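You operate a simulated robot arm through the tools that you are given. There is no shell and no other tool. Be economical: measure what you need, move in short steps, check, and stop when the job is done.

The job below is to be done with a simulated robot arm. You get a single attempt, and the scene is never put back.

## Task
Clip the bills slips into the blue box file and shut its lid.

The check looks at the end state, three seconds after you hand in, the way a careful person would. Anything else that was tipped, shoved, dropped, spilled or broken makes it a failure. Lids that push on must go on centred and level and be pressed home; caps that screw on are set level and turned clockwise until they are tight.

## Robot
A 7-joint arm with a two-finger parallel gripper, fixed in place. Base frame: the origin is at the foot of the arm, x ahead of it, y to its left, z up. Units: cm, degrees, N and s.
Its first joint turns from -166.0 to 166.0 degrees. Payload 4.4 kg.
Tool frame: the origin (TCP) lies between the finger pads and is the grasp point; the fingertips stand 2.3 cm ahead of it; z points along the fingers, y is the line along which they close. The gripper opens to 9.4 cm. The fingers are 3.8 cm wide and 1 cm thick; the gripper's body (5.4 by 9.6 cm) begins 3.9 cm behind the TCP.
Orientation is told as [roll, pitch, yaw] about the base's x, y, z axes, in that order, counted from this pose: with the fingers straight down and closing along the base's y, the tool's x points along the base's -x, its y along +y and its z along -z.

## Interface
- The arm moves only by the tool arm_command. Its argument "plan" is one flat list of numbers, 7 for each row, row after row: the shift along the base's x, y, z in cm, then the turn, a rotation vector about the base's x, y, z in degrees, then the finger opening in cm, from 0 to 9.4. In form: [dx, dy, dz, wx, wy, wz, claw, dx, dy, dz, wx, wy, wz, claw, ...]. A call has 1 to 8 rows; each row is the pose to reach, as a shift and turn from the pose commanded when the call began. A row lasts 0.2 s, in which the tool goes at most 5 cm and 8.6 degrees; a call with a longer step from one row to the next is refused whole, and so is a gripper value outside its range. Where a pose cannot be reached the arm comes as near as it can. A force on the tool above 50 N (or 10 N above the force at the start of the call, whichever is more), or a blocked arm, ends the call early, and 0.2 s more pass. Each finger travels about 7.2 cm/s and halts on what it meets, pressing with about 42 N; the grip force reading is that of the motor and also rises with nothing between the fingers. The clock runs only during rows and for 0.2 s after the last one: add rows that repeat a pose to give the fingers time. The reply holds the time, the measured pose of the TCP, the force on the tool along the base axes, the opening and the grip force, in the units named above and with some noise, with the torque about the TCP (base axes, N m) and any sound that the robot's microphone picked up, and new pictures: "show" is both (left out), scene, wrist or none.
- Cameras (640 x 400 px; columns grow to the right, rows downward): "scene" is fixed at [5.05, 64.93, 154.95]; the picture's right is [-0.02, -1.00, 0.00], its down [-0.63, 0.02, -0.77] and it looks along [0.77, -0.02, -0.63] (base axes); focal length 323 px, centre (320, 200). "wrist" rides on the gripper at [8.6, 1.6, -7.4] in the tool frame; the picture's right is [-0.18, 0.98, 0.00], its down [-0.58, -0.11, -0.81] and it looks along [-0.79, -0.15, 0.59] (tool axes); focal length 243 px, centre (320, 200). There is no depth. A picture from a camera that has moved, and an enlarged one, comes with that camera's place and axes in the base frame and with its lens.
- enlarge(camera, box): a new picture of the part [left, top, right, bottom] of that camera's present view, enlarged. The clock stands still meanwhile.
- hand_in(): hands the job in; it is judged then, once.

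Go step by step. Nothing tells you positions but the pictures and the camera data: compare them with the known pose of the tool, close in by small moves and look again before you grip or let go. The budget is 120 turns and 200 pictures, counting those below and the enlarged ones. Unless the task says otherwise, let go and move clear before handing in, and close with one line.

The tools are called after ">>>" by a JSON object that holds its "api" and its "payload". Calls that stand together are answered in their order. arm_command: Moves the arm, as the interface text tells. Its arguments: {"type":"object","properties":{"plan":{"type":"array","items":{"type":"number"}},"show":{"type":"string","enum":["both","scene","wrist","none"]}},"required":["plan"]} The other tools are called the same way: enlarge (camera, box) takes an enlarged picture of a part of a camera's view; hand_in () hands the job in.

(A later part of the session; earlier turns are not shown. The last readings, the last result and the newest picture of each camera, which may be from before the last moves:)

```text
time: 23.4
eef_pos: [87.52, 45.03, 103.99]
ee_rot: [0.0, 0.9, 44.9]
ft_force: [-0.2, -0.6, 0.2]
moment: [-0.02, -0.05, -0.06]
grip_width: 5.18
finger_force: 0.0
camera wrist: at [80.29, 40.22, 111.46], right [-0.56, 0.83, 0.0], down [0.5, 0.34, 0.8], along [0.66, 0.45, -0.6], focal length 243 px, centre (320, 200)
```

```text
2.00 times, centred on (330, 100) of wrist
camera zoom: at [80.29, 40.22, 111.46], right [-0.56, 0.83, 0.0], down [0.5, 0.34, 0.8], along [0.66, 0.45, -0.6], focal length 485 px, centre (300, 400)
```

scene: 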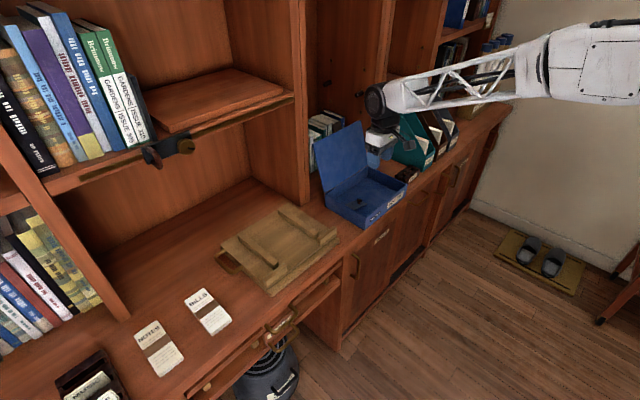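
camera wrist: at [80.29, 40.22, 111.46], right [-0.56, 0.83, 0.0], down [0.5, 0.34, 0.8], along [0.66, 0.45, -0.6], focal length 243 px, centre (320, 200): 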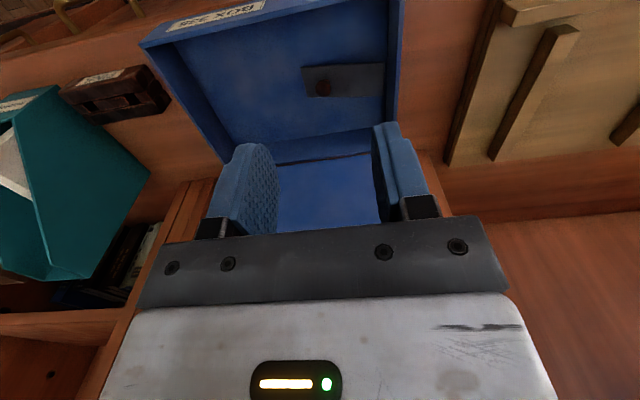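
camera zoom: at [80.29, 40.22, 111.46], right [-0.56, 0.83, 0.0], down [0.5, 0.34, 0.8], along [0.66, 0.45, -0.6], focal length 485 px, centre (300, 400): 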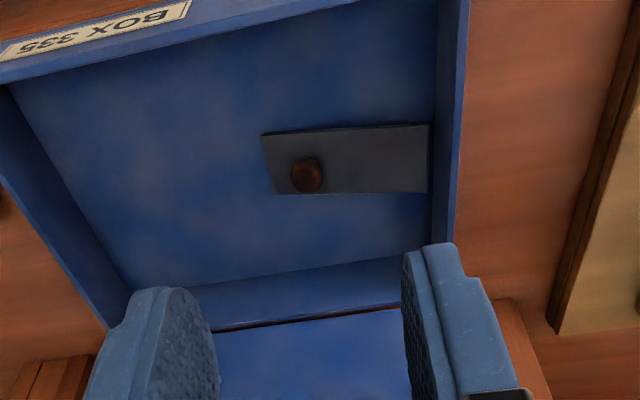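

The clip is a plate hinged at the box's left wall, with its knob at about (92.1, 48.9, 83.7). I'll come down above the knob to refine the position.

>>> {"api": "arm_command", "payload": {"plan": [1.5, 1.3, -2, 0, 0, 0, 4, 3, 2.6, -4, 0, 0, 0, 4, 4.6, 3.9, -7, 0, 0, 0, 4, 4.6, 3.9, -10, 0, 0, 0, 4, 4.6, 3.9, -11, 0, 0, 0, 4]}}

>>> {"api": "enlarge", "payload": {"camera": "wrist", "box": [220, 0, 440, 200]}}

>>> {"api": "enlarge", "payload": {"camera": "scene", "box": [310, 140, 410, 220]}}

```text
time: 24.6
eef_pos: [91.98, 48.93, 92.81]
ee_rot: [0.1, 1.0, 45.0]
ft_force: [-0.6, 0.6, -0.7]
moment: [-0.01, -0.01, 0.02]
grip_width: 4.0
finger_force: 0.1
camera wrist: at [84.82, 44.13, 100.36], right [-0.56, 0.83, 0.0], down [0.5, 0.34, 0.8], along [0.66, 0.45, -0.61], focal length 243 px, centre (320, 200)
```

scene: 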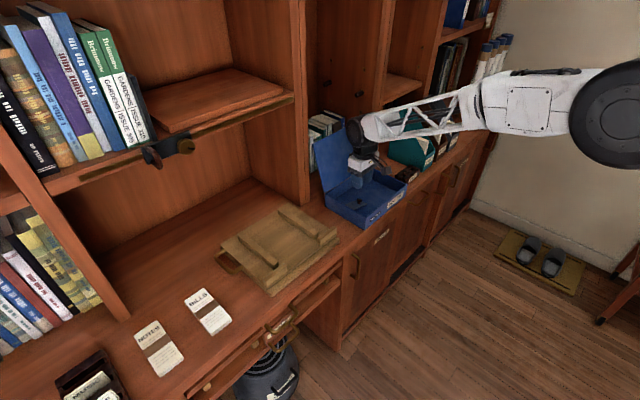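
wrist: 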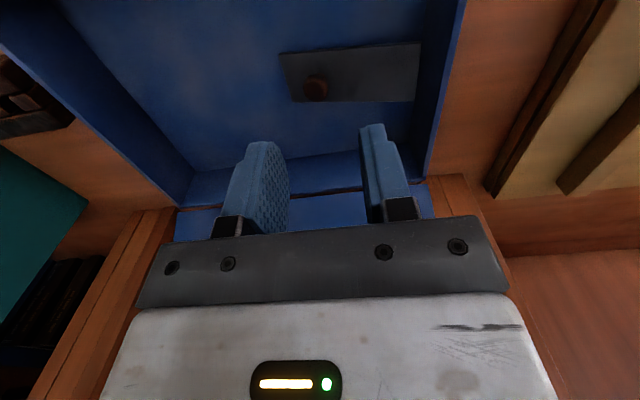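

```text
2.00 times, centred on (330, 100) of wrist
camera zoom: at [84.82, 44.13, 100.36], right [-0.56, 0.83, 0.0], down [0.5, 0.34, 0.8], along [0.66, 0.45, -0.61], focal length 485 px, centre (300, 400)
```

zoom: 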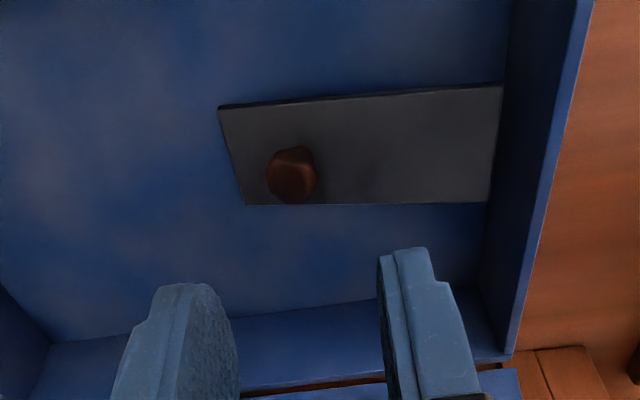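

```text
5.00 times, centred on (360, 180) of scene
camera zoom: at [5.05, 64.93, 154.95], right [-0.02, -1.0, 0.0], down [-0.63, 0.02, -0.77], along [0.77, -0.02, -0.63], focal length 1613 px, centre (120, 300)
```

zoom: 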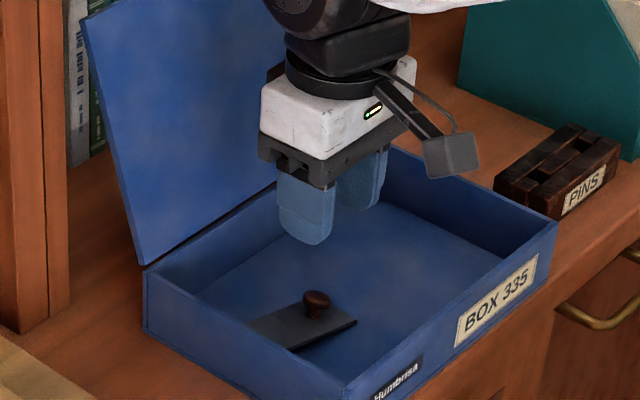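

The knob is confirmed at (92.2, 48.85), top at z≈83.7, right below the gripper. Descending around it.

>>> {"api": "arm_command", "payload": {"plan": [0.1, 0, -3, 0, 0, 0, 4, 0.2, -0.1, -5.5, 0, 0, 0, 4, 0.2, -0.1, -7.3, 0, 0, 0, 4, 0.2, -0.1, -8.1, 0, 0, 0, 4]}}

>>> {"api": "enlarge", "payload": {"camera": "wrist", "box": [220, 0, 440, 200]}}

>>> {"api": "enlarge", "payload": {"camera": "scene", "box": [310, 140, 410, 220]}}

```text
time: 25.6
eef_pos: [92.21, 49.0, 84.76]
ee_rot: [0.0, 0.9, 44.9]
ft_force: [-3.5, -2.7, 11.4]
moment: [0.3, 0.19, 0.18]
grip_width: 4.02
finger_force: 0.0
camera wrist: at [85.04, 44.11, 92.46], right [-0.56, 0.83, 0.0], down [0.5, 0.34, 0.8], along [0.66, 0.45, -0.6], focal length 243 px, centre (320, 200)
```

scene: 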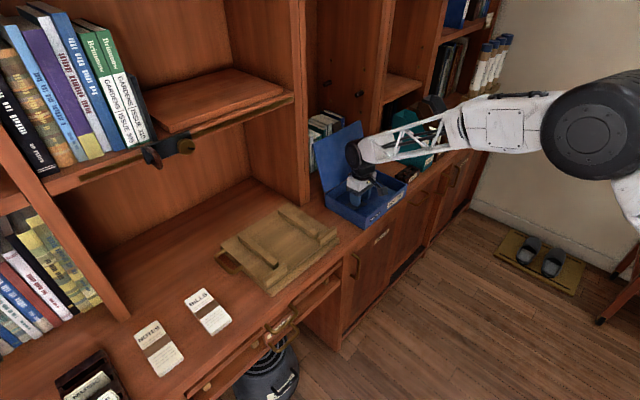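
wrist: 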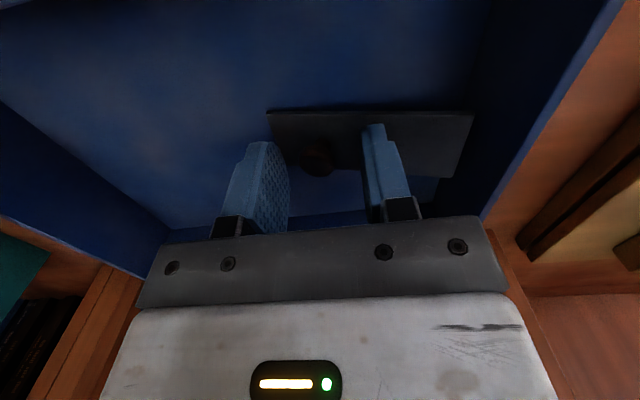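

```text
2.00 times, centred on (330, 100) of wrist
camera zoom: at [85.04, 44.11, 92.46], right [-0.56, 0.83, 0.0], down [0.5, 0.34, 0.8], along [0.66, 0.45, -0.6], focal length 485 px, centre (300, 400)
```

zoom: 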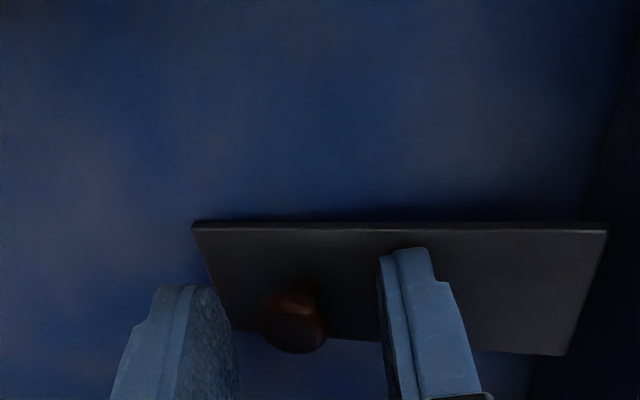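

```text
5.00 times, centred on (360, 180) of scene
camera zoom: at [5.05, 64.93, 154.95], right [-0.02, -1.0, 0.0], down [-0.63, 0.02, -0.77], along [0.77, -0.02, -0.63], focal length 1613 px, centre (120, 300)
```

zoom: 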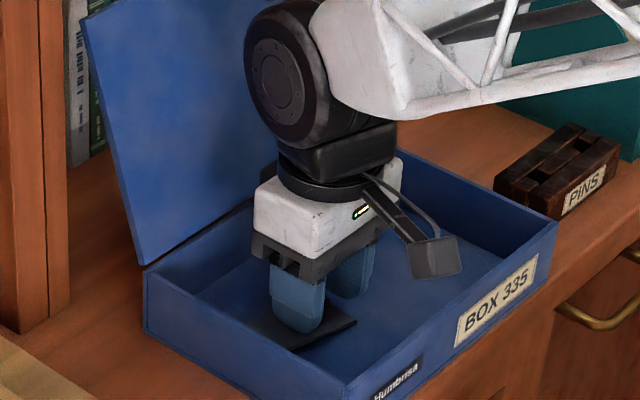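

The fingertips touch the plate lightly around the knob. I'll lift 0.3 cm and close.

>>> {"api": "arm_command", "payload": {"plan": [0, 0, 0.3, 0, 0, 0, 4, 0, 0, 0.3, 0, 0, 0, 2.5, 0, 0, 0.3, 0, 0, 0, 1, 0, 0, 0.3, 0, 0, 0, 0, 0, 0, 0.3, 0, 0, 0, 0]}}

```text
time: 26.8
eef_pos: [92.14, 48.96, 85.02]
ee_rot: [0.1, 1.1, 44.9]
ft_force: [0.9, -7.2, 0.0]
moment: [-0.21, 0.12, -0.03]
grip_width: 2.01
finger_force: 41.9
camera wrist: at [85.02, 44.1, 92.63], right [-0.56, 0.83, 0.0], down [0.5, 0.34, 0.8], along [0.66, 0.45, -0.61], focal length 243 px, centre (320, 200)
```

scene: 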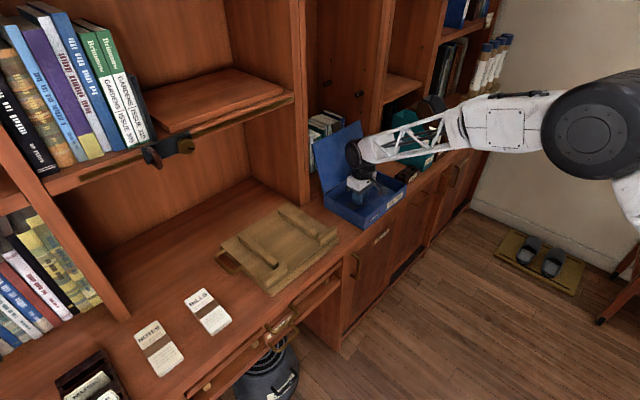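
wrist: 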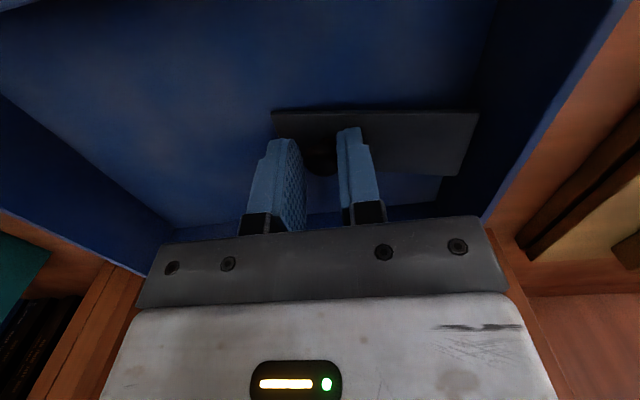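

The knob is held. I'll lift the clip on its arc about its left hinge, 16° first, to feel the spring.

>>> {"api": "arm_command", "payload": {"plan": [-0.17, 0.17, 0.5, -2.83, -2.83, 0, 0, -0.35, 0.35, 0.99, -5.66, -5.66, 0, 0, -0.55, 0.55, 1.45, -8.5, -8.5, 0, 0, -0.78, 0.78, 1.9, -11.3, -11.3, 0, 0]}}

>>> {"api": "enlarge", "payload": {"camera": "wrist", "box": [220, 0, 500, 200]}}

>>> {"api": "enlarge", "payload": {"camera": "scene", "box": [310, 140, 410, 220]}}

```text
time: 27.8
eef_pos: [91.43, 49.7, 87.0]
ee_rot: [-16.0, 0.9, 44.6]
ft_force: [0.1, 1.9, 2.3]
moment: [0.23, 0.08, 0.02]
grip_width: 2.0
finger_force: 41.8
camera wrist: at [82.78, 46.3, 93.83], right [-0.54, 0.8, -0.27], down [0.34, 0.5, 0.8], along [0.77, 0.33, -0.54], focal length 243 px, centre (320, 200)
```

scene: 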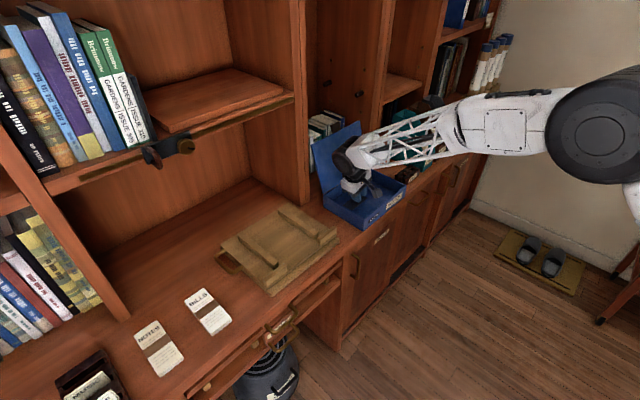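
wrist: 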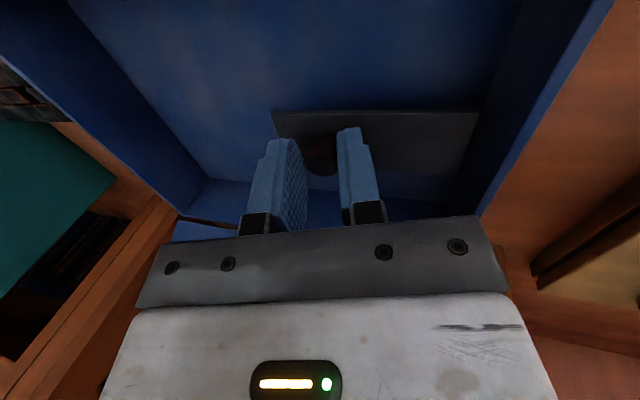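

```text
2.00 times, centred on (360, 100) of wrist
camera zoom: at [82.78, 46.3, 93.83], right [-0.54, 0.8, -0.27], down [0.34, 0.5, 0.8], along [0.77, 0.33, -0.54], focal length 485 px, centre (240, 400)
```

zoom: 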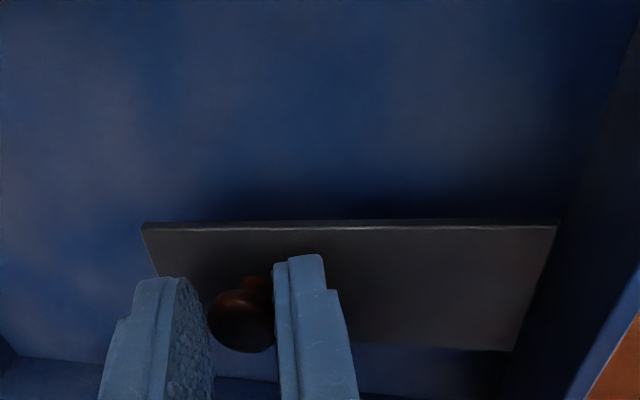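

```text
5.00 times, centred on (360, 180) of scene
camera zoom: at [5.05, 64.93, 154.95], right [-0.02, -1.0, 0.0], down [-0.63, 0.02, -0.77], along [0.77, -0.02, -0.63], focal length 1613 px, centre (120, 300)
```

zoom: 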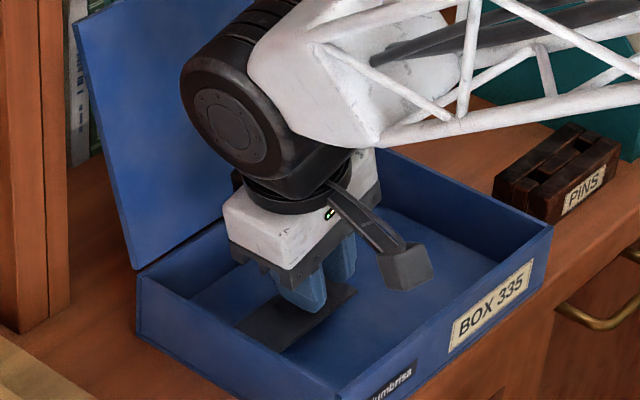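

The plate rises with little force, though the box seems to have shifted a few millimetres. I'll adjust the hinge estimate so I don't drag it, and lift further.

>>> {"api": "arm_command", "payload": {"plan": [-0.43, 0.43, 0.87, -5.66, -5.66, 0, 0, -0.95, 0.95, 1.63, -11.3, -11.3, 0, 0, -1.53, 1.53, 2.29, -17, -17, 0, 0, -2.17, 2.17, 2.83, -22.6, -22.6, 0, 0]}}

>>> {"api": "enlarge", "payload": {"camera": "wrist", "box": [220, 0, 500, 200]}}

>>> {"api": "enlarge", "payload": {"camera": "scene", "box": [310, 140, 410, 220]}}

```text
time: 28.8
eef_pos: [89.33, 51.87, 89.8]
ee_rot: [-48.1, 0.5, 44.1]
ft_force: [3.5, -6.9, 7.7]
moment: [-0.14, -0.1, -0.11]
grip_width: 2.0
finger_force: 41.4
camera wrist: at [78.47, 50.62, 93.7], right [-0.33, 0.6, -0.73], down [0.06, 0.79, 0.61], along [0.94, 0.16, -0.29], focal length 243 px, centre (320, 200)
```

scene: 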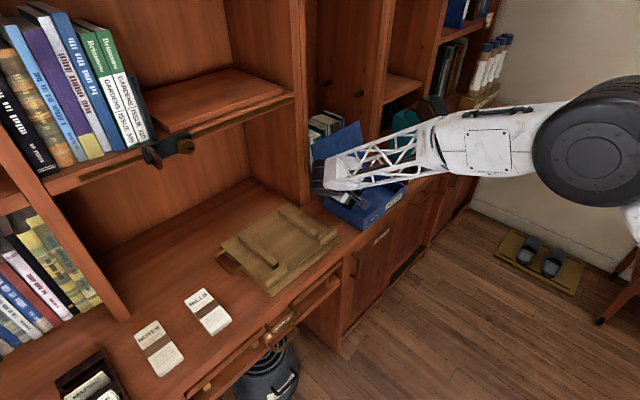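
wrist: 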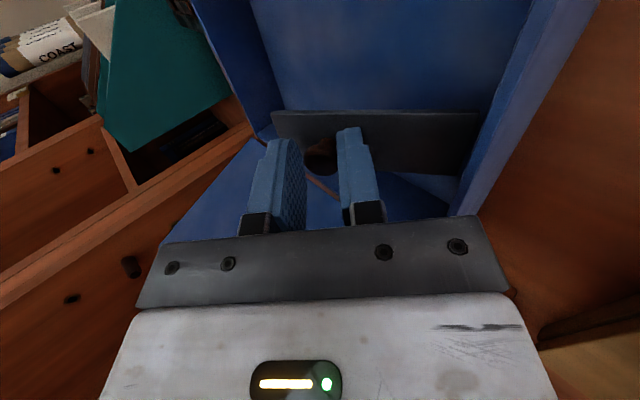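

```text
2.00 times, centred on (360, 100) of wrist
camera zoom: at [78.47, 50.62, 93.7], right [-0.33, 0.6, -0.73], down [0.06, 0.79, 0.61], along [0.94, 0.16, -0.29], focal length 485 px, centre (240, 400)
```

zoom: 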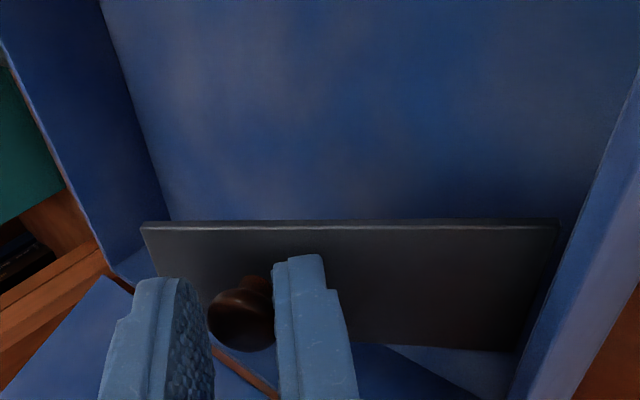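

```text
5.00 times, centred on (360, 180) of scene
camera zoom: at [5.05, 64.93, 154.95], right [-0.02, -1.0, 0.0], down [-0.63, 0.02, -0.77], along [0.77, -0.02, -0.63], focal length 1613 px, centre (120, 300)
```

zoom: 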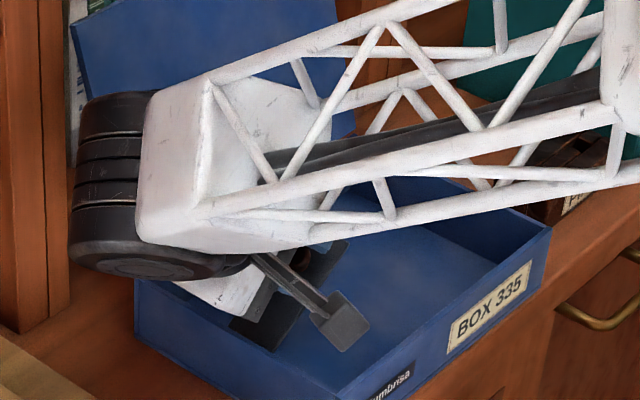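

The clip is at about 48°. I'll ease the grip slightly to see whether it holds open by itself.

>>> {"api": "arm_command", "payload": {"plan": [0, 0, 0, 0, 0, 0, 2.4, 0, 0, 0, 0, 0, 0, 3, 0, 0, 0, 0, 0, 0, 3.6, 0, 0, 0, 0, 0, 0, 3.6], "show": "none"}}

>>> {"api": "enlarge", "payload": {"camera": "wrist", "box": [220, 0, 500, 200]}}

```text
time: 29.8
eef_pos: [89.2, 51.89, 89.63]
ee_rot: [-47.9, 0.7, 44.3]
ft_force: [-0.4, -0.5, 0.4]
moment: [-0.02, -0.02, 0.01]
grip_width: 3.6
finger_force: 0.0
```

```text
2.00 times, centred on (360, 100) of wrist
camera zoom: at [78.46, 50.64, 93.65], right [-0.33, 0.6, -0.73], down [0.06, 0.79, 0.62], along [0.94, 0.16, -0.29], focal length 485 px, centre (240, 400)
```

zoom: 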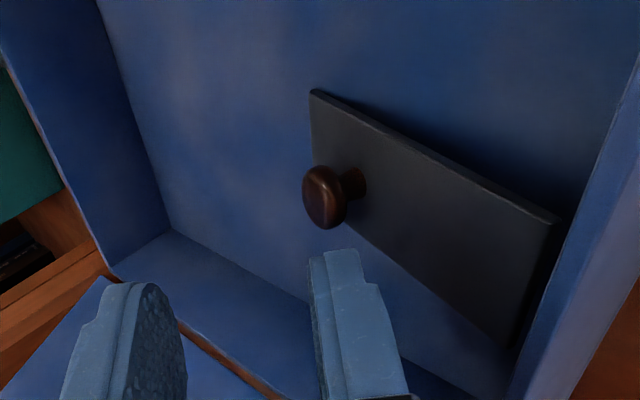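

The clip fell back shut when released. I'll back off upright and view its resting height.

>>> {"api": "arm_command", "payload": {"plan": [-1, 1, 2, 0, 0, 0, 3.6, -1, 1, 4, 5.66, 5.66, 0, 3.6, 0, 0, 6, 11.3, 11.3, 0, 3.6, 0, 0, 6, 17, 17, 0, 3.6, 0, 0, 6, 22.6, 22.6, 0, 3.6, 0, 0, 6, 28.3, 28.3, 0, 3.6, -2, -2, 6, 33.9, 33.9, 0, 3.6]}}

>>> {"api": "enlarge", "payload": {"camera": "wrist", "box": [220, 0, 440, 200]}}

>>> {"api": "enlarge", "payload": {"camera": "scene", "box": [320, 160, 380, 220]}}

```text
time: 31.4
eef_pos: [87.16, 49.89, 95.76]
ee_rot: [0.2, 1.1, 44.8]
ft_force: [-0.2, -0.3, -0.7]
moment: [0.0, -0.02, 0.02]
grip_width: 3.62
finger_force: 0.1
camera wrist: at [80.04, 44.99, 103.35], right [-0.56, 0.83, 0.0], down [0.5, 0.34, 0.8], along [0.66, 0.45, -0.61], focal length 243 px, centre (320, 200)
```

scene: 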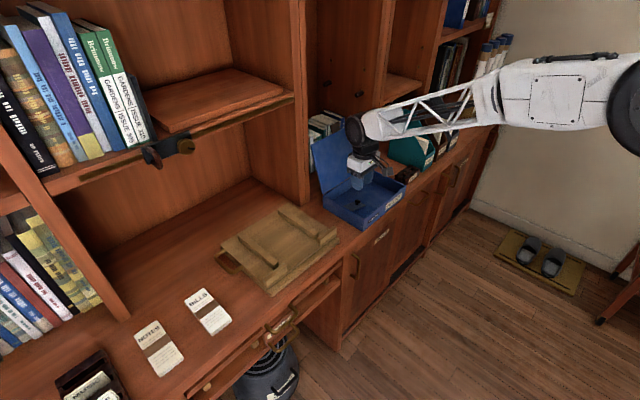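
wrist: 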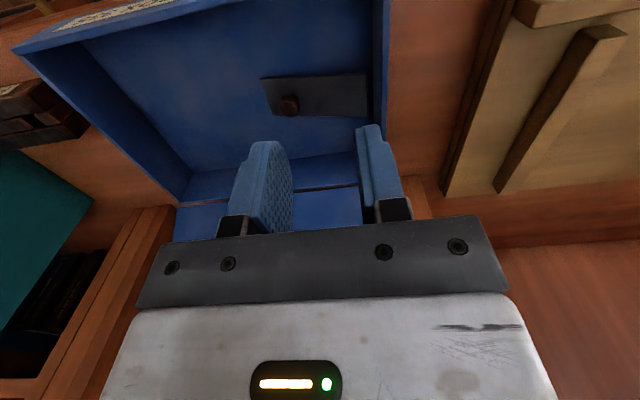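

```text
2.00 times, centred on (330, 100) of wrist
camera zoom: at [80.04, 44.99, 103.35], right [-0.56, 0.83, 0.0], down [0.5, 0.34, 0.8], along [0.66, 0.45, -0.61], focal length 485 px, centre (300, 400)
```

zoom: 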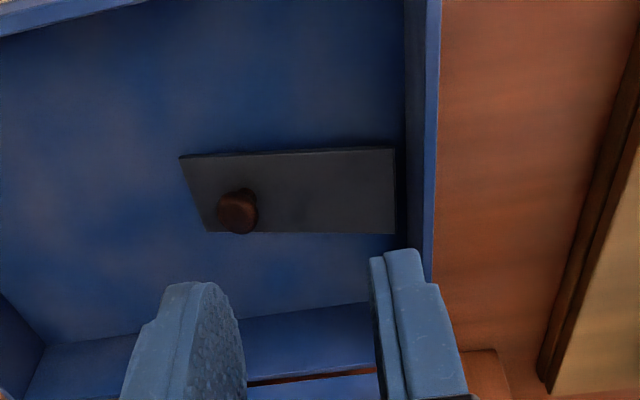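

```text
6.67 times, centred on (350, 190) of scene
camera zoom: at [5.05, 64.93, 154.95], right [-0.02, -1.0, 0.0], down [-0.63, 0.02, -0.77], along [0.77, -0.02, -0.63], focal length 2151 px, centre (120, 267)
```

zoom: 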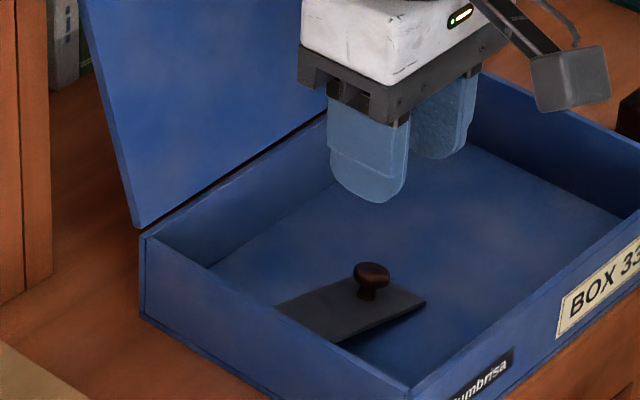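

The plate springs shut below its travel, so I'll regrip the knob, now at about (91.4, 49.35), and lift it further to see if it stays open past a certain angle.

>>> {"api": "arm_command", "payload": {"plan": [2.1, -0.2, -2, 0, 0, 0, 3.8, 4.24, -0.54, -4.5, 0, 0, 0, 3.8, 4.24, -0.54, -8, 0, 0, 0, 3.8, 4.24, -0.54, -10, 0, 0, 0, 3.8, 4.24, -0.54, -10.8, 0, 0, 0, 3.8], "show": "none"}}

>>> {"api": "enlarge", "payload": {"camera": "wrist", "box": [220, 0, 440, 200]}}

```text
time: 32.6
eef_pos: [91.55, 49.33, 85.03]
ee_rot: [0.0, 1.1, 44.9]
ft_force: [-0.4, -0.7, 0.2]
moment: [-0.01, 0.0, -0.01]
grip_width: 3.82
finger_force: 0.0
```

```text
2.00 times, centred on (330, 100) of wrist
camera zoom: at [84.26, 44.52, 92.56], right [-0.56, 0.83, 0.0], down [0.5, 0.34, 0.8], along [0.66, 0.45, -0.61], focal length 485 px, centre (300, 400)
```

zoom: 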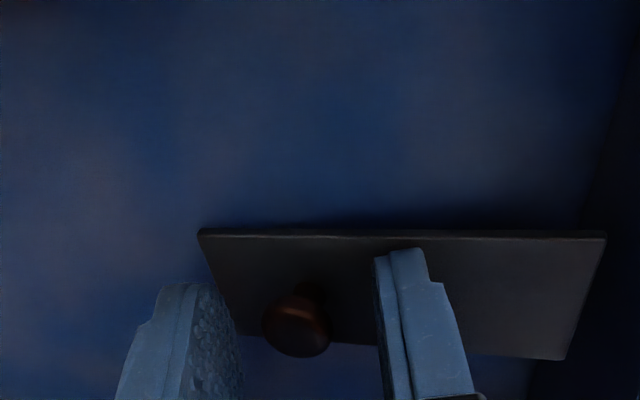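

Centred on the knob. Closing, then lifting along the arc to about 64°.

>>> {"api": "arm_command", "payload": {"plan": [0, 0, 0, 0, 0, 0, 2.5, 0, 0, 0, 0, 0, 0, 1, 0, 0, 0, 0, 0, 0, 0, 0, 0, 0, 0, 0, 0, 0], "show": "none"}}

>>> {"api": "arm_command", "payload": {"plan": [-0.25, 0.25, 1.0, -5.66, -5.66, 0, 0, -0.59, 0.59, 1.93, -11.3, -11.3, 0, 0, -1.02, 1.02, 2.8, -17, -17, 0, 0, -1.53, 1.53, 3.56, -22.6, -22.6, 0, 0, -2.11, 2.11, 4.22, -28.3, -28.3, 0, 0, -2.76, 2.76, 4.76, -33.9, -33.9, 0, 0, -3.45, 3.45, 5.17, -39.6, -39.6, 0, 0, -4.17, 4.17, 5.44, -45.3, -45.3, 0, 0]}}

>>> {"api": "enlarge", "payload": {"camera": "scene", "box": [300, 120, 420, 240]}}

```text
time: 33.6
eef_pos: [91.39, 49.35, 84.97]
ee_rot: [0.0, 1.0, 44.9]
ft_force: [3.3, -3.4, 0.0]
moment: [0.02, -0.05, -0.04]
grip_width: 1.99
finger_force: 41.7
```

```text
time: 35.4
eef_pos: [87.38, 53.47, 90.66]
ee_rot: [-64.2, 0.2, 44.1]
ft_force: [3.6, -9.3, 13.3]
moment: [-0.2, -0.39, 0.03]
grip_width: 2.0
finger_force: 42.5
camera wrist: at [76.01, 52.8, 92.39], right [-0.17, 0.43, -0.89], down [-0.05, 0.89, 0.45], along [0.98, 0.12, -0.13], focal length 243 px, centre (320, 200)
```

scene: 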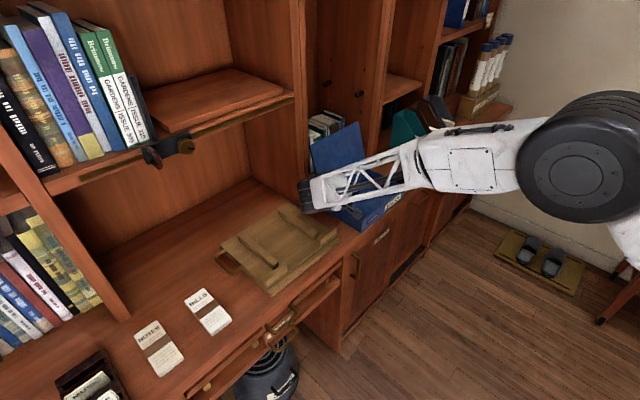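
wrist: 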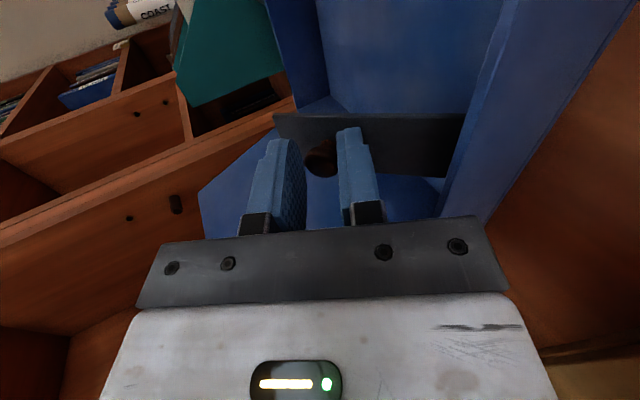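

```text
3.33 times, centred on (360, 180) of scene
camera zoom: at [5.05, 64.93, 154.95], right [-0.02, -1.0, 0.0], down [-0.63, 0.02, -0.77], along [0.77, -0.02, -0.63], focal length 1076 px, centre (187, 267)
```

zoom: 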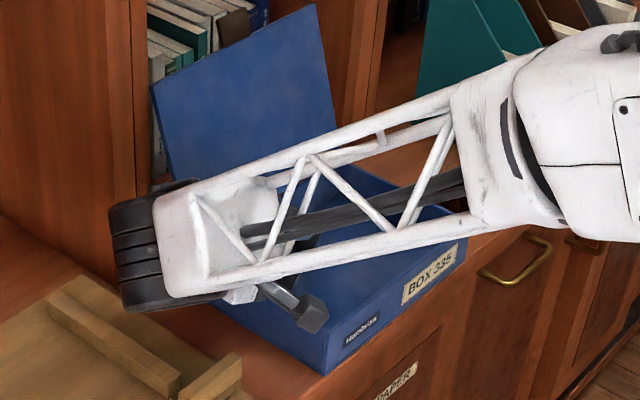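

Forces stay modest. Continuing to about 84° with a small outward correction.

>>> {"api": "arm_command", "payload": {"plan": [-0.37, 0.37, 0.3, -2.83, -2.83, 0, 0, -0.74, 0.74, 0.42, -5.66, -5.66, 0, 0, -1.11, 1.11, 0.42, -8.5, -8.5, 0, 0, -1.48, 1.48, 0.4, -11.3, -11.3, 0, 0, -1.86, 1.86, 0.35, -14.1, -14.1, 0, 0]}}

>>> {"api": "enlarge", "payload": {"camera": "scene", "box": [300, 120, 420, 240]}}

```text
time: 36.6
eef_pos: [85.42, 55.38, 90.8]
ee_rot: [-84.0, 0.0, 44.0]
ft_force: [-1.3, -2.6, 13.0]
moment: [-0.2, -0.21, -0.64]
grip_width: 1.96
finger_force: 41.7
camera wrist: at [73.92, 54.82, 89.94], right [0.06, 0.2, -0.98], down [-0.13, 0.97, 0.19], along [0.99, 0.12, 0.09], focal length 243 px, centre (320, 200)
```

scene: 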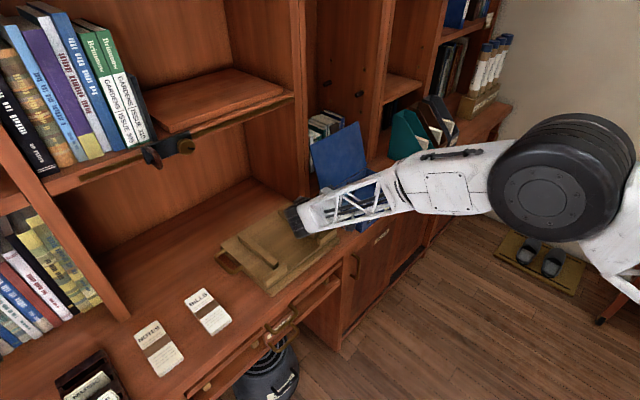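
wrist: 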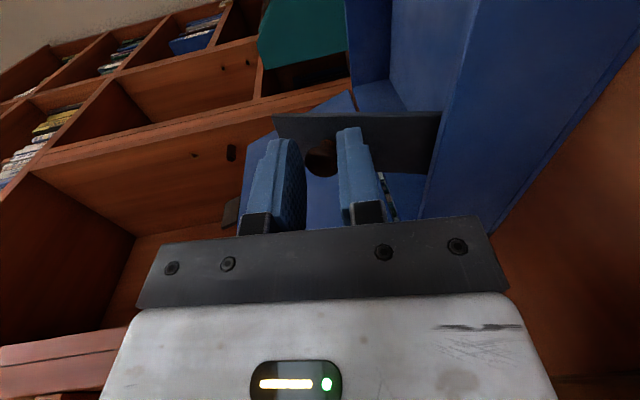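

```text
3.33 times, centred on (360, 180) of scene
camera zoom: at [5.05, 64.93, 154.95], right [-0.02, -1.0, 0.0], down [-0.63, 0.02, -0.77], along [0.77, -0.02, -0.63], focal length 1076 px, centre (187, 267)
```

zoom: 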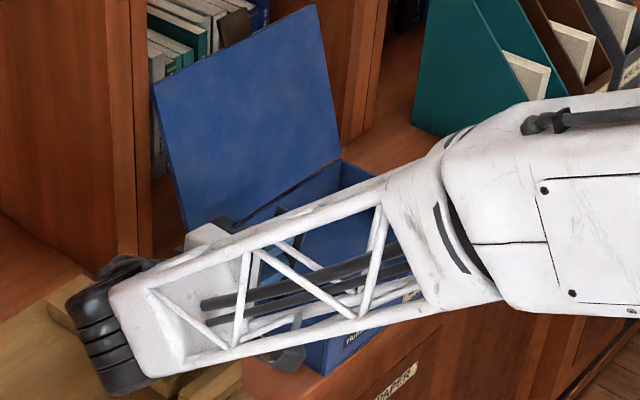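

The plate is nearly upright. I'll ease the grip to see if it stays now.

>>> {"api": "arm_command", "payload": {"plan": [0, 0, 0, 0, 0, 0, 2.4, 0, 0, 0, 0, 0, 0, 3, 0, 0, 0, 0, 0, 0, 3.6, 0, 0, 0, 0, 0, 0, 3.6], "show": "wrist"}}

```text
time: 37.6
eef_pos: [85.57, 55.27, 90.75]
ee_rot: [-83.9, 0.0, 44.0]
ft_force: [-1.6, 0.4, -0.6]
moment: [0.02, 0.04, 0.01]
grip_width: 3.61
finger_force: 0.8
camera wrist: at [73.95, 54.82, 89.89], right [0.06, 0.2, -0.98], down [-0.13, 0.97, 0.19], along [0.99, 0.12, 0.09], focal length 243 px, centre (320, 200)
```

wrist: 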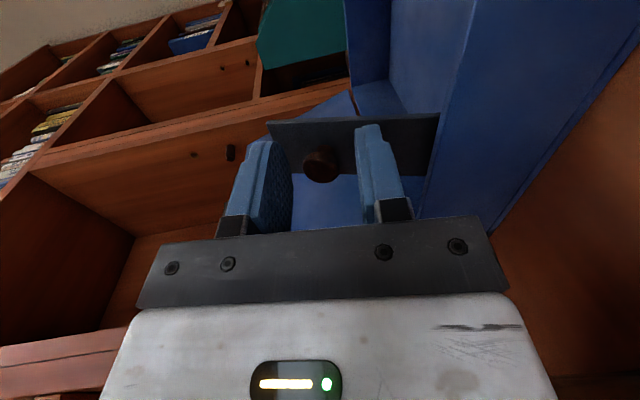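

It holds open upright. I'll back off sideways off the knob, then rise and turn upright.

>>> {"api": "arm_command", "payload": {"plan": [-0.9, 0.9, 0.15, 0, 0, 0, 3.6, -2.0, 2.0, 0.3, 0, 0, 0, 3.6, -2.1, 2.1, 3, 3, 3, 0, 3.6, -2.1, 2.1, 7, 6, 6, 0, 3.6, -2.5, 1.5, 11, 11, 11, 0, 3.6, -4, -0.5, 14, 16, 16, 0, 3.6, -5.5, -2.5, 16, 21, 21, 0, 3.6, -7, -4.5, 17, 26, 26, 0, 3.6]}}

>>> {"api": "enlarge", "payload": {"camera": "scene", "box": [300, 120, 420, 240]}}

```text
time: 39.4
eef_pos: [78.39, 50.82, 107.73]
ee_rot: [-47.1, 0.7, 44.2]
ft_force: [0.3, -0.7, -0.2]
moment: [-0.05, -0.03, -0.02]
grip_width: 3.62
finger_force: 0.0
camera wrist: at [67.71, 49.59, 111.76], right [-0.34, 0.6, -0.72], down [0.06, 0.78, 0.62], along [0.94, 0.17, -0.3], focal length 243 px, centre (320, 200)
```

scene: 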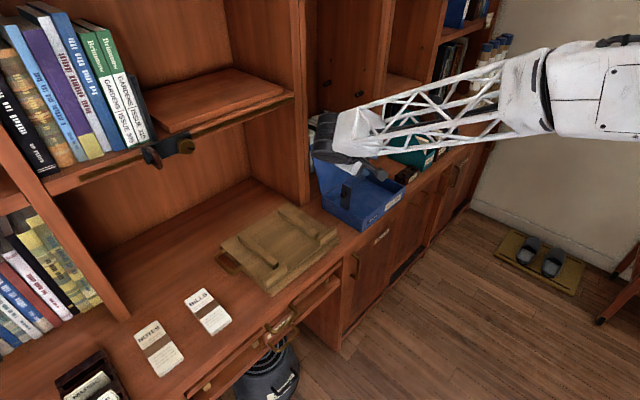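
wrist: 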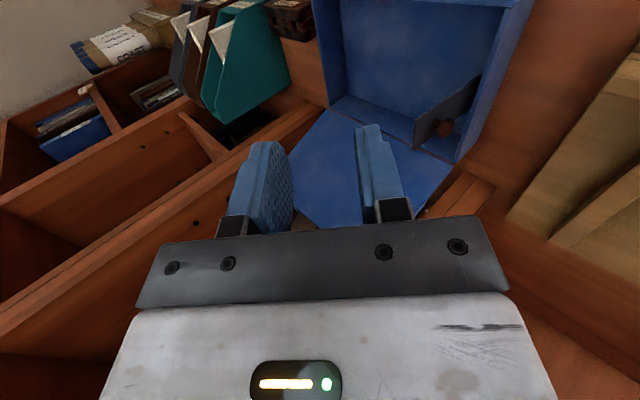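

```text
3.33 times, centred on (360, 180) of scene
camera zoom: at [5.05, 64.93, 154.95], right [-0.02, -1.0, 0.0], down [-0.63, 0.02, -0.77], along [0.77, -0.02, -0.63], focal length 1076 px, centre (187, 267)
```

zoom: 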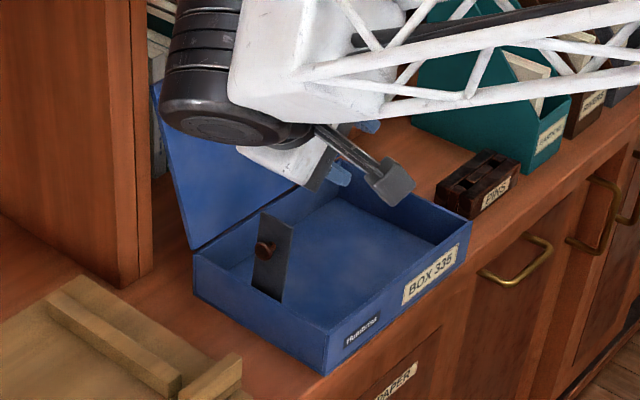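

The clip now stands open by itself. Next I'll turn the tool upright while moving along the counter towards the BILLS pack.

>>> {"api": "arm_command", "payload": {"plan": [-3, 3, 0, 4.2, 4.2, 0, 5, -6, 6, 0, 8.4, 8.4, 0, 6, -9, 9, 0, 12.6, 12.6, 0, 7, -12, 12, 0, 16.8, 16.8, 0, 8, -15, 15, 0, 21, 21, 0, 9, -18, 18, 0, 25.2, 25.2, 0, 9.4, -21, 21, 0, 29.4, 29.4, 0, 9.4, -24, 24, 0, 33.3, 33.3, 0, 9.4]}}

>>> {"api": "enlarge", "payload": {"camera": "scene", "box": [300, 120, 420, 240]}}

```text
time: 41.2
eef_pos: [54.55, 74.99, 107.73]
ee_rot: [0.1, 1.0, 44.9]
ft_force: [-0.6, 0.9, 0.6]
moment: [-0.02, 0.0, -0.02]
grip_width: 9.41
finger_force: 0.0
camera wrist: at [47.34, 70.09, 115.34], right [-0.56, 0.83, 0.0], down [0.5, 0.34, 0.8], along [0.66, 0.45, -0.61], focal length 243 px, centre (320, 200)
```

scene: 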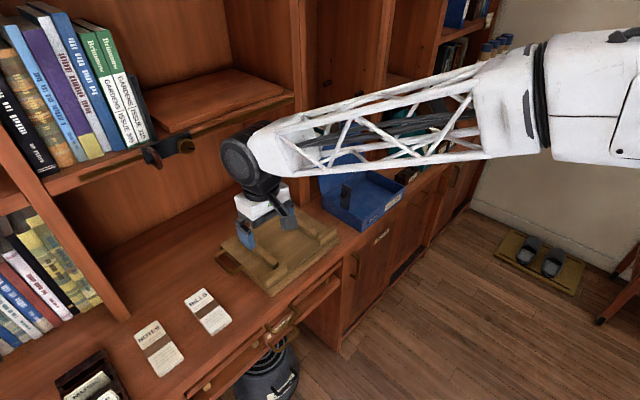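
wrist: 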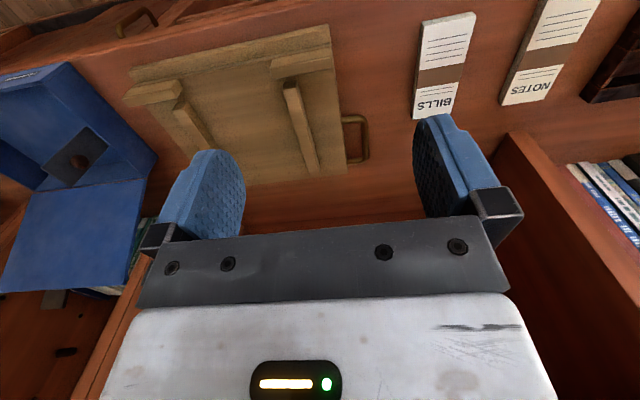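

```text
3.33 times, centred on (360, 180) of scene
camera zoom: at [5.05, 64.93, 154.95], right [-0.02, -1.0, 0.0], down [-0.63, 0.02, -0.77], along [0.77, -0.02, -0.63], focal length 1076 px, centre (187, 267)
```

zoom: 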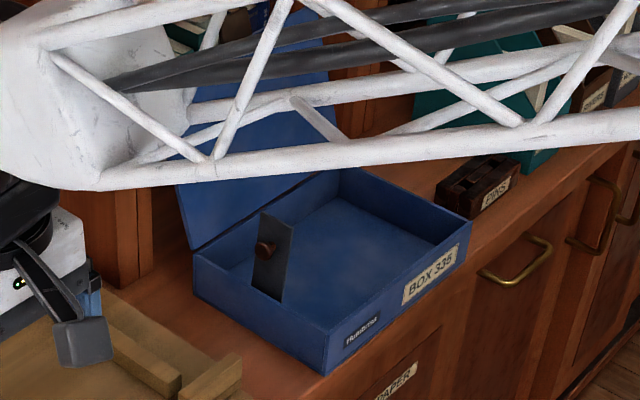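

The pack sits ahead and to the left. I'll move above it, staying high.

>>> {"api": "arm_command", "payload": {"plan": [-1.5, 3.8, -2, 0, 0, 0, 9.4, -3, 7.5, -4, 0, 0, 0, 9.4, -4.5, 11.2, -8, 0, 0, 0, 9.4, -6, 15, -11, 0, 0, 0, 9.4, -6, 15, -11, 0, 0, 0, 9.4]}}

>>> {"api": "enlarge", "payload": {"camera": "wrist", "box": [200, 0, 440, 220]}}

>>> {"api": "enlarge", "payload": {"camera": "scene", "box": [160, 230, 280, 350]}}

```text
refused: row 3 steps farther than a row can; nothing moved
```

```text
1.82 times, centred on (320, 110) of wrist
camera zoom: at [47.34, 70.09, 115.34], right [-0.56, 0.83, 0.0], down [0.5, 0.34, 0.8], along [0.66, 0.45, -0.61], focal length 441 px, centre (320, 364)
```

zoom: 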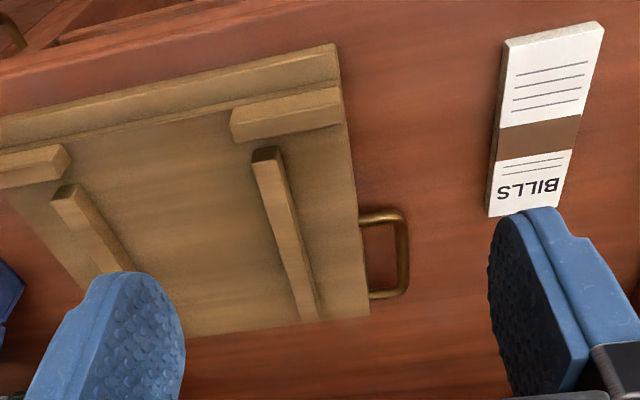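

```text
3.33 times, centred on (220, 290) of scene
camera zoom: at [5.05, 64.93, 154.95], right [-0.02, -1.0, 0.0], down [-0.63, 0.02, -0.77], along [0.77, -0.02, -0.63], focal length 1076 px, centre (653, -100)
```

zoom: 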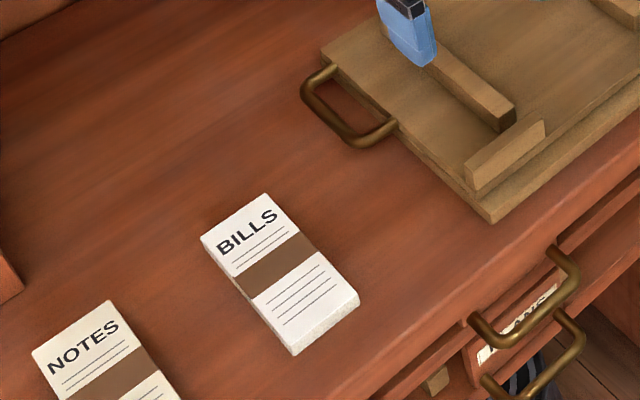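

That plan had one step too long, so I'll split it finer. The BILLS pack is centred near (51, 92.3), about 5.6 cm wide, with its top at z≈81.4.

>>> {"api": "arm_command", "payload": {"plan": [-0.8, 3.6, -2, 0, 0, 0, 9.4, -1.6, 7.2, -4, 0, 0, 0, 9.4, -2.4, 10.8, -6, 0, 0, 0, 9.4, -3.2, 14, -8, 0, 0, 0, 9.4, -3.75, 17.1, -10, 0, 0, 0, 9.4, -3.75, 17.1, -13, 0, 0, 0, 9.4]}}

>>> {"api": "enlarge", "payload": {"camera": "wrist", "box": [200, 0, 440, 220]}}

>>> {"api": "enlarge", "payload": {"camera": "scene", "box": [160, 230, 280, 350]}}

```text
time: 42.6
eef_pos: [50.59, 91.91, 94.81]
ee_rot: [-0.1, 1.1, 44.8]
ft_force: [-0.6, 1.3, 0.9]
moment: [0.05, -0.01, 0.01]
grip_width: 9.38
finger_force: 0.2
camera wrist: at [43.48, 87.13, 102.39], right [-0.56, 0.83, 0.0], down [0.5, 0.34, 0.8], along [0.66, 0.45, -0.6], focal length 243 px, centre (320, 200)
```

scene: 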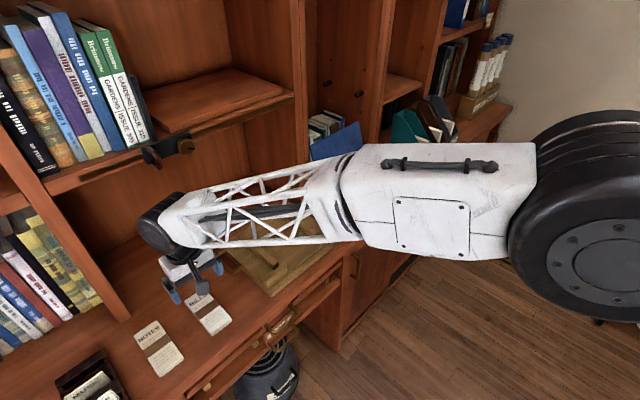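
wrist: 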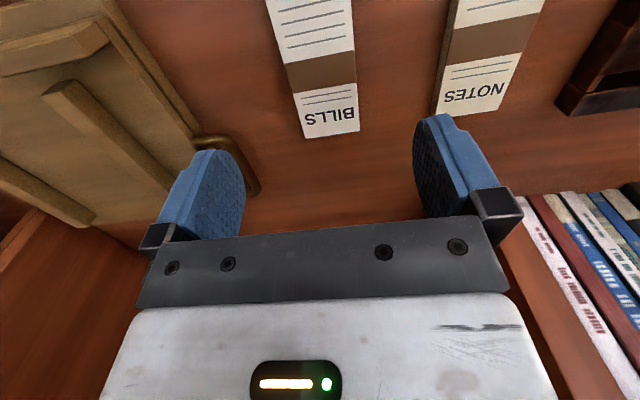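

```text
1.82 times, centred on (320, 110) of wrist
camera zoom: at [43.48, 87.13, 102.39], right [-0.56, 0.83, 0.0], down [0.5, 0.34, 0.8], along [0.66, 0.45, -0.6], focal length 441 px, centre (320, 364)
```

zoom: 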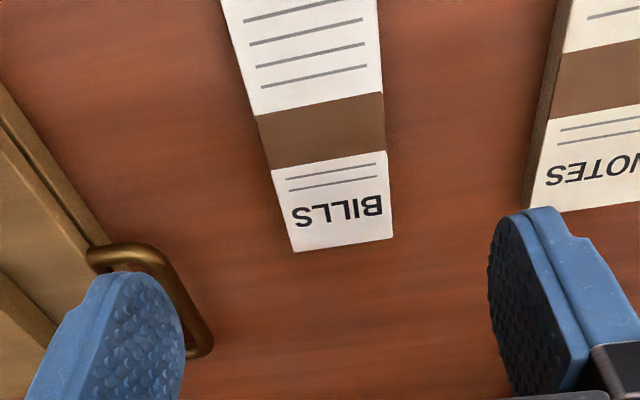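

```text
3.33 times, centred on (220, 290) of scene
camera zoom: at [5.05, 64.93, 154.95], right [-0.02, -1.0, 0.0], down [-0.63, 0.02, -0.77], along [0.77, -0.02, -0.63], focal length 1076 px, centre (653, -100)
```

zoom: 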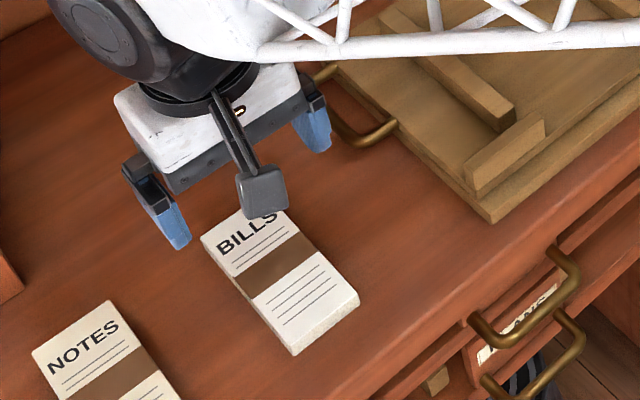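

I'm aligned over the pack (centre q=-29.2, p=101.9) with clearance to NOTES and the board handle. Descending.

>>> {"api": "arm_command", "payload": {"plan": [0, 0, -4, 0, 0, 0, 8.2, 0, 0, -8, 0, 0, 0, 8.2, 0, 0, -10.5, 0, 0, 0, 8.2, 0, 0, -11.9, 0, 0, 0, 8.2, 0, 0, -11.9, 0, 0, 0, 8.2]}}

>>> {"api": "enlarge", "payload": {"camera": "scene", "box": [160, 230, 280, 350]}}

```text
time: 43.8
eef_pos: [50.79, 91.94, 82.8]
ee_rot: [-0.1, 1.0, 44.9]
ft_force: [-0.1, -0.4, 0.1]
moment: [-0.05, 0.04, 0.0]
grip_width: 8.19
finger_force: 0.2
camera wrist: at [43.51, 87.16, 90.46], right [-0.56, 0.83, 0.0], down [0.5, 0.34, 0.8], along [0.66, 0.45, -0.61], focal length 243 px, centre (320, 200)
```

scene: 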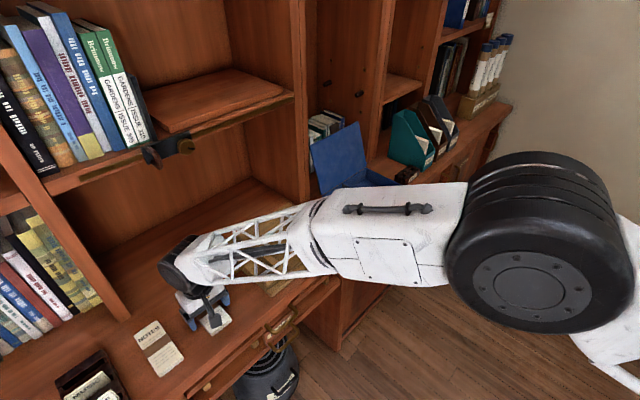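
wrist: 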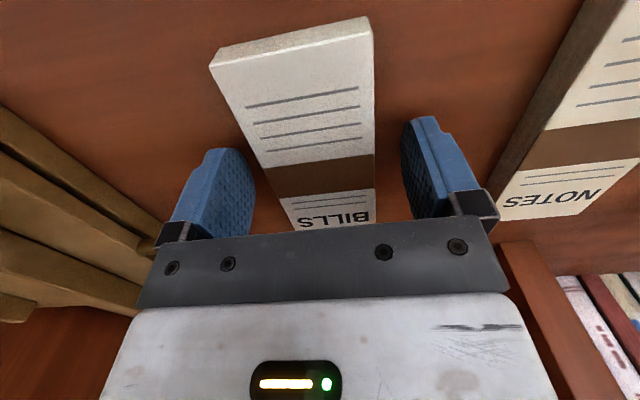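

```text
3.33 times, centred on (220, 290) of scene
camera zoom: at [5.05, 64.93, 154.95], right [-0.02, -1.0, 0.0], down [-0.63, 0.02, -0.77], along [0.77, -0.02, -0.63], focal length 1076 px, centre (653, -100)
```

zoom: 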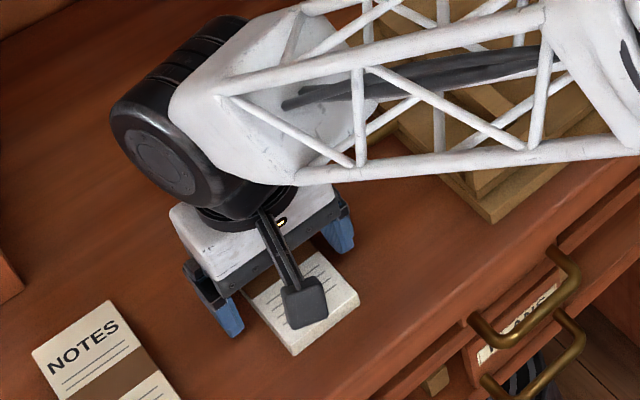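

The pack lies squarely between the fingers. Closing.

>>> {"api": "arm_command", "payload": {"plan": [0, 0, -0.2, 0, 0, 0, 7, 0, 0, -0.2, 0, 0, 0, 6, 0, 0, -0.2, 0, 0, 0, 4.5, 0, 0, -0.2, 0, 0, 0, 3.5, 0, 0, -0.2, 0, 0, 0, 3.5], "show": "none"}}

>>> {"api": "arm_command", "payload": {"plan": [0, 0, 1, 0, 0, 0, 3.5, 0, 0, 3, 0, 0, 0, 3.5, 0, 0, 6, 0, 0, 0, 3.5, 0, 0, 9, 0, 0, 0, 3.5, 0, 0, 12, 0, 0, 0, 3.5]}}

>>> {"api": "enlarge", "payload": {"camera": "wrist", "box": [200, 0, 440, 220]}}

```text
time: 45.0
eef_pos: [50.73, 91.9, 82.63]
ee_rot: [-0.1, 0.9, 44.9]
ft_force: [-0.4, 0.3, 0.1]
moment: [0.02, -0.01, -0.03]
grip_width: 5.68
finger_force: 42.0
```

```text
time: 46.2
eef_pos: [50.65, 91.97, 94.59]
ee_rot: [-0.1, 1.0, 44.9]
ft_force: [-0.8, -0.1, -1.7]
moment: [-0.01, 0.03, 0.02]
grip_width: 5.69
finger_force: 41.6
camera wrist: at [43.53, 87.15, 102.19], right [-0.56, 0.83, -0.01], down [0.5, 0.34, 0.8], along [0.66, 0.45, -0.61], focal length 243 px, centre (320, 200)
```

scene: 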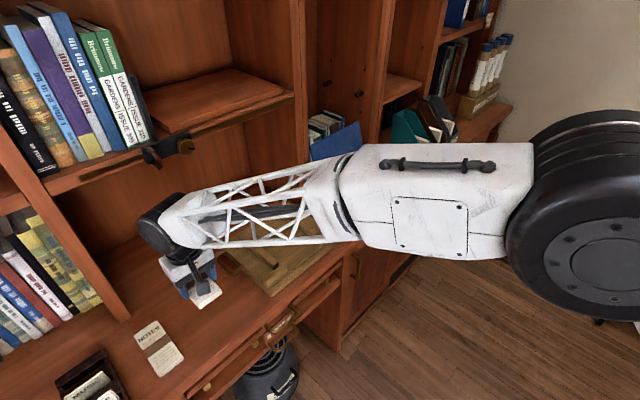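
wrist: 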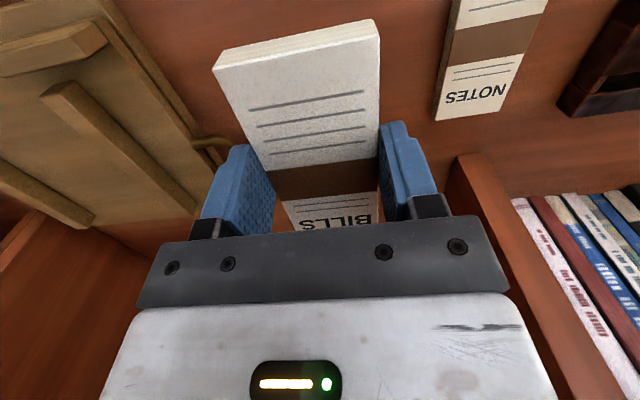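

```text
1.82 times, centred on (320, 110) of wrist
camera zoom: at [43.53, 87.15, 102.19], right [-0.56, 0.83, -0.01], down [0.5, 0.34, 0.8], along [0.66, 0.45, -0.61], focal length 441 px, centre (320, 364)
```

zoom: 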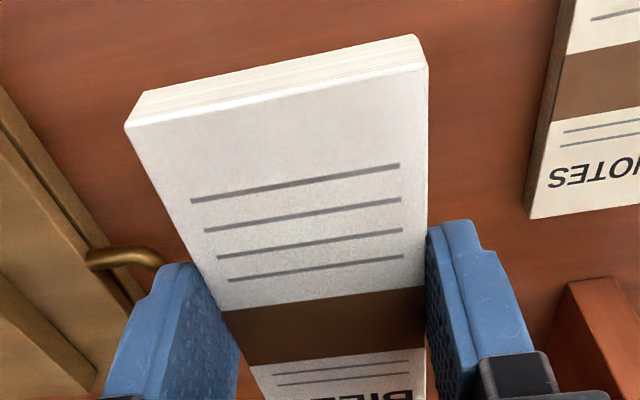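

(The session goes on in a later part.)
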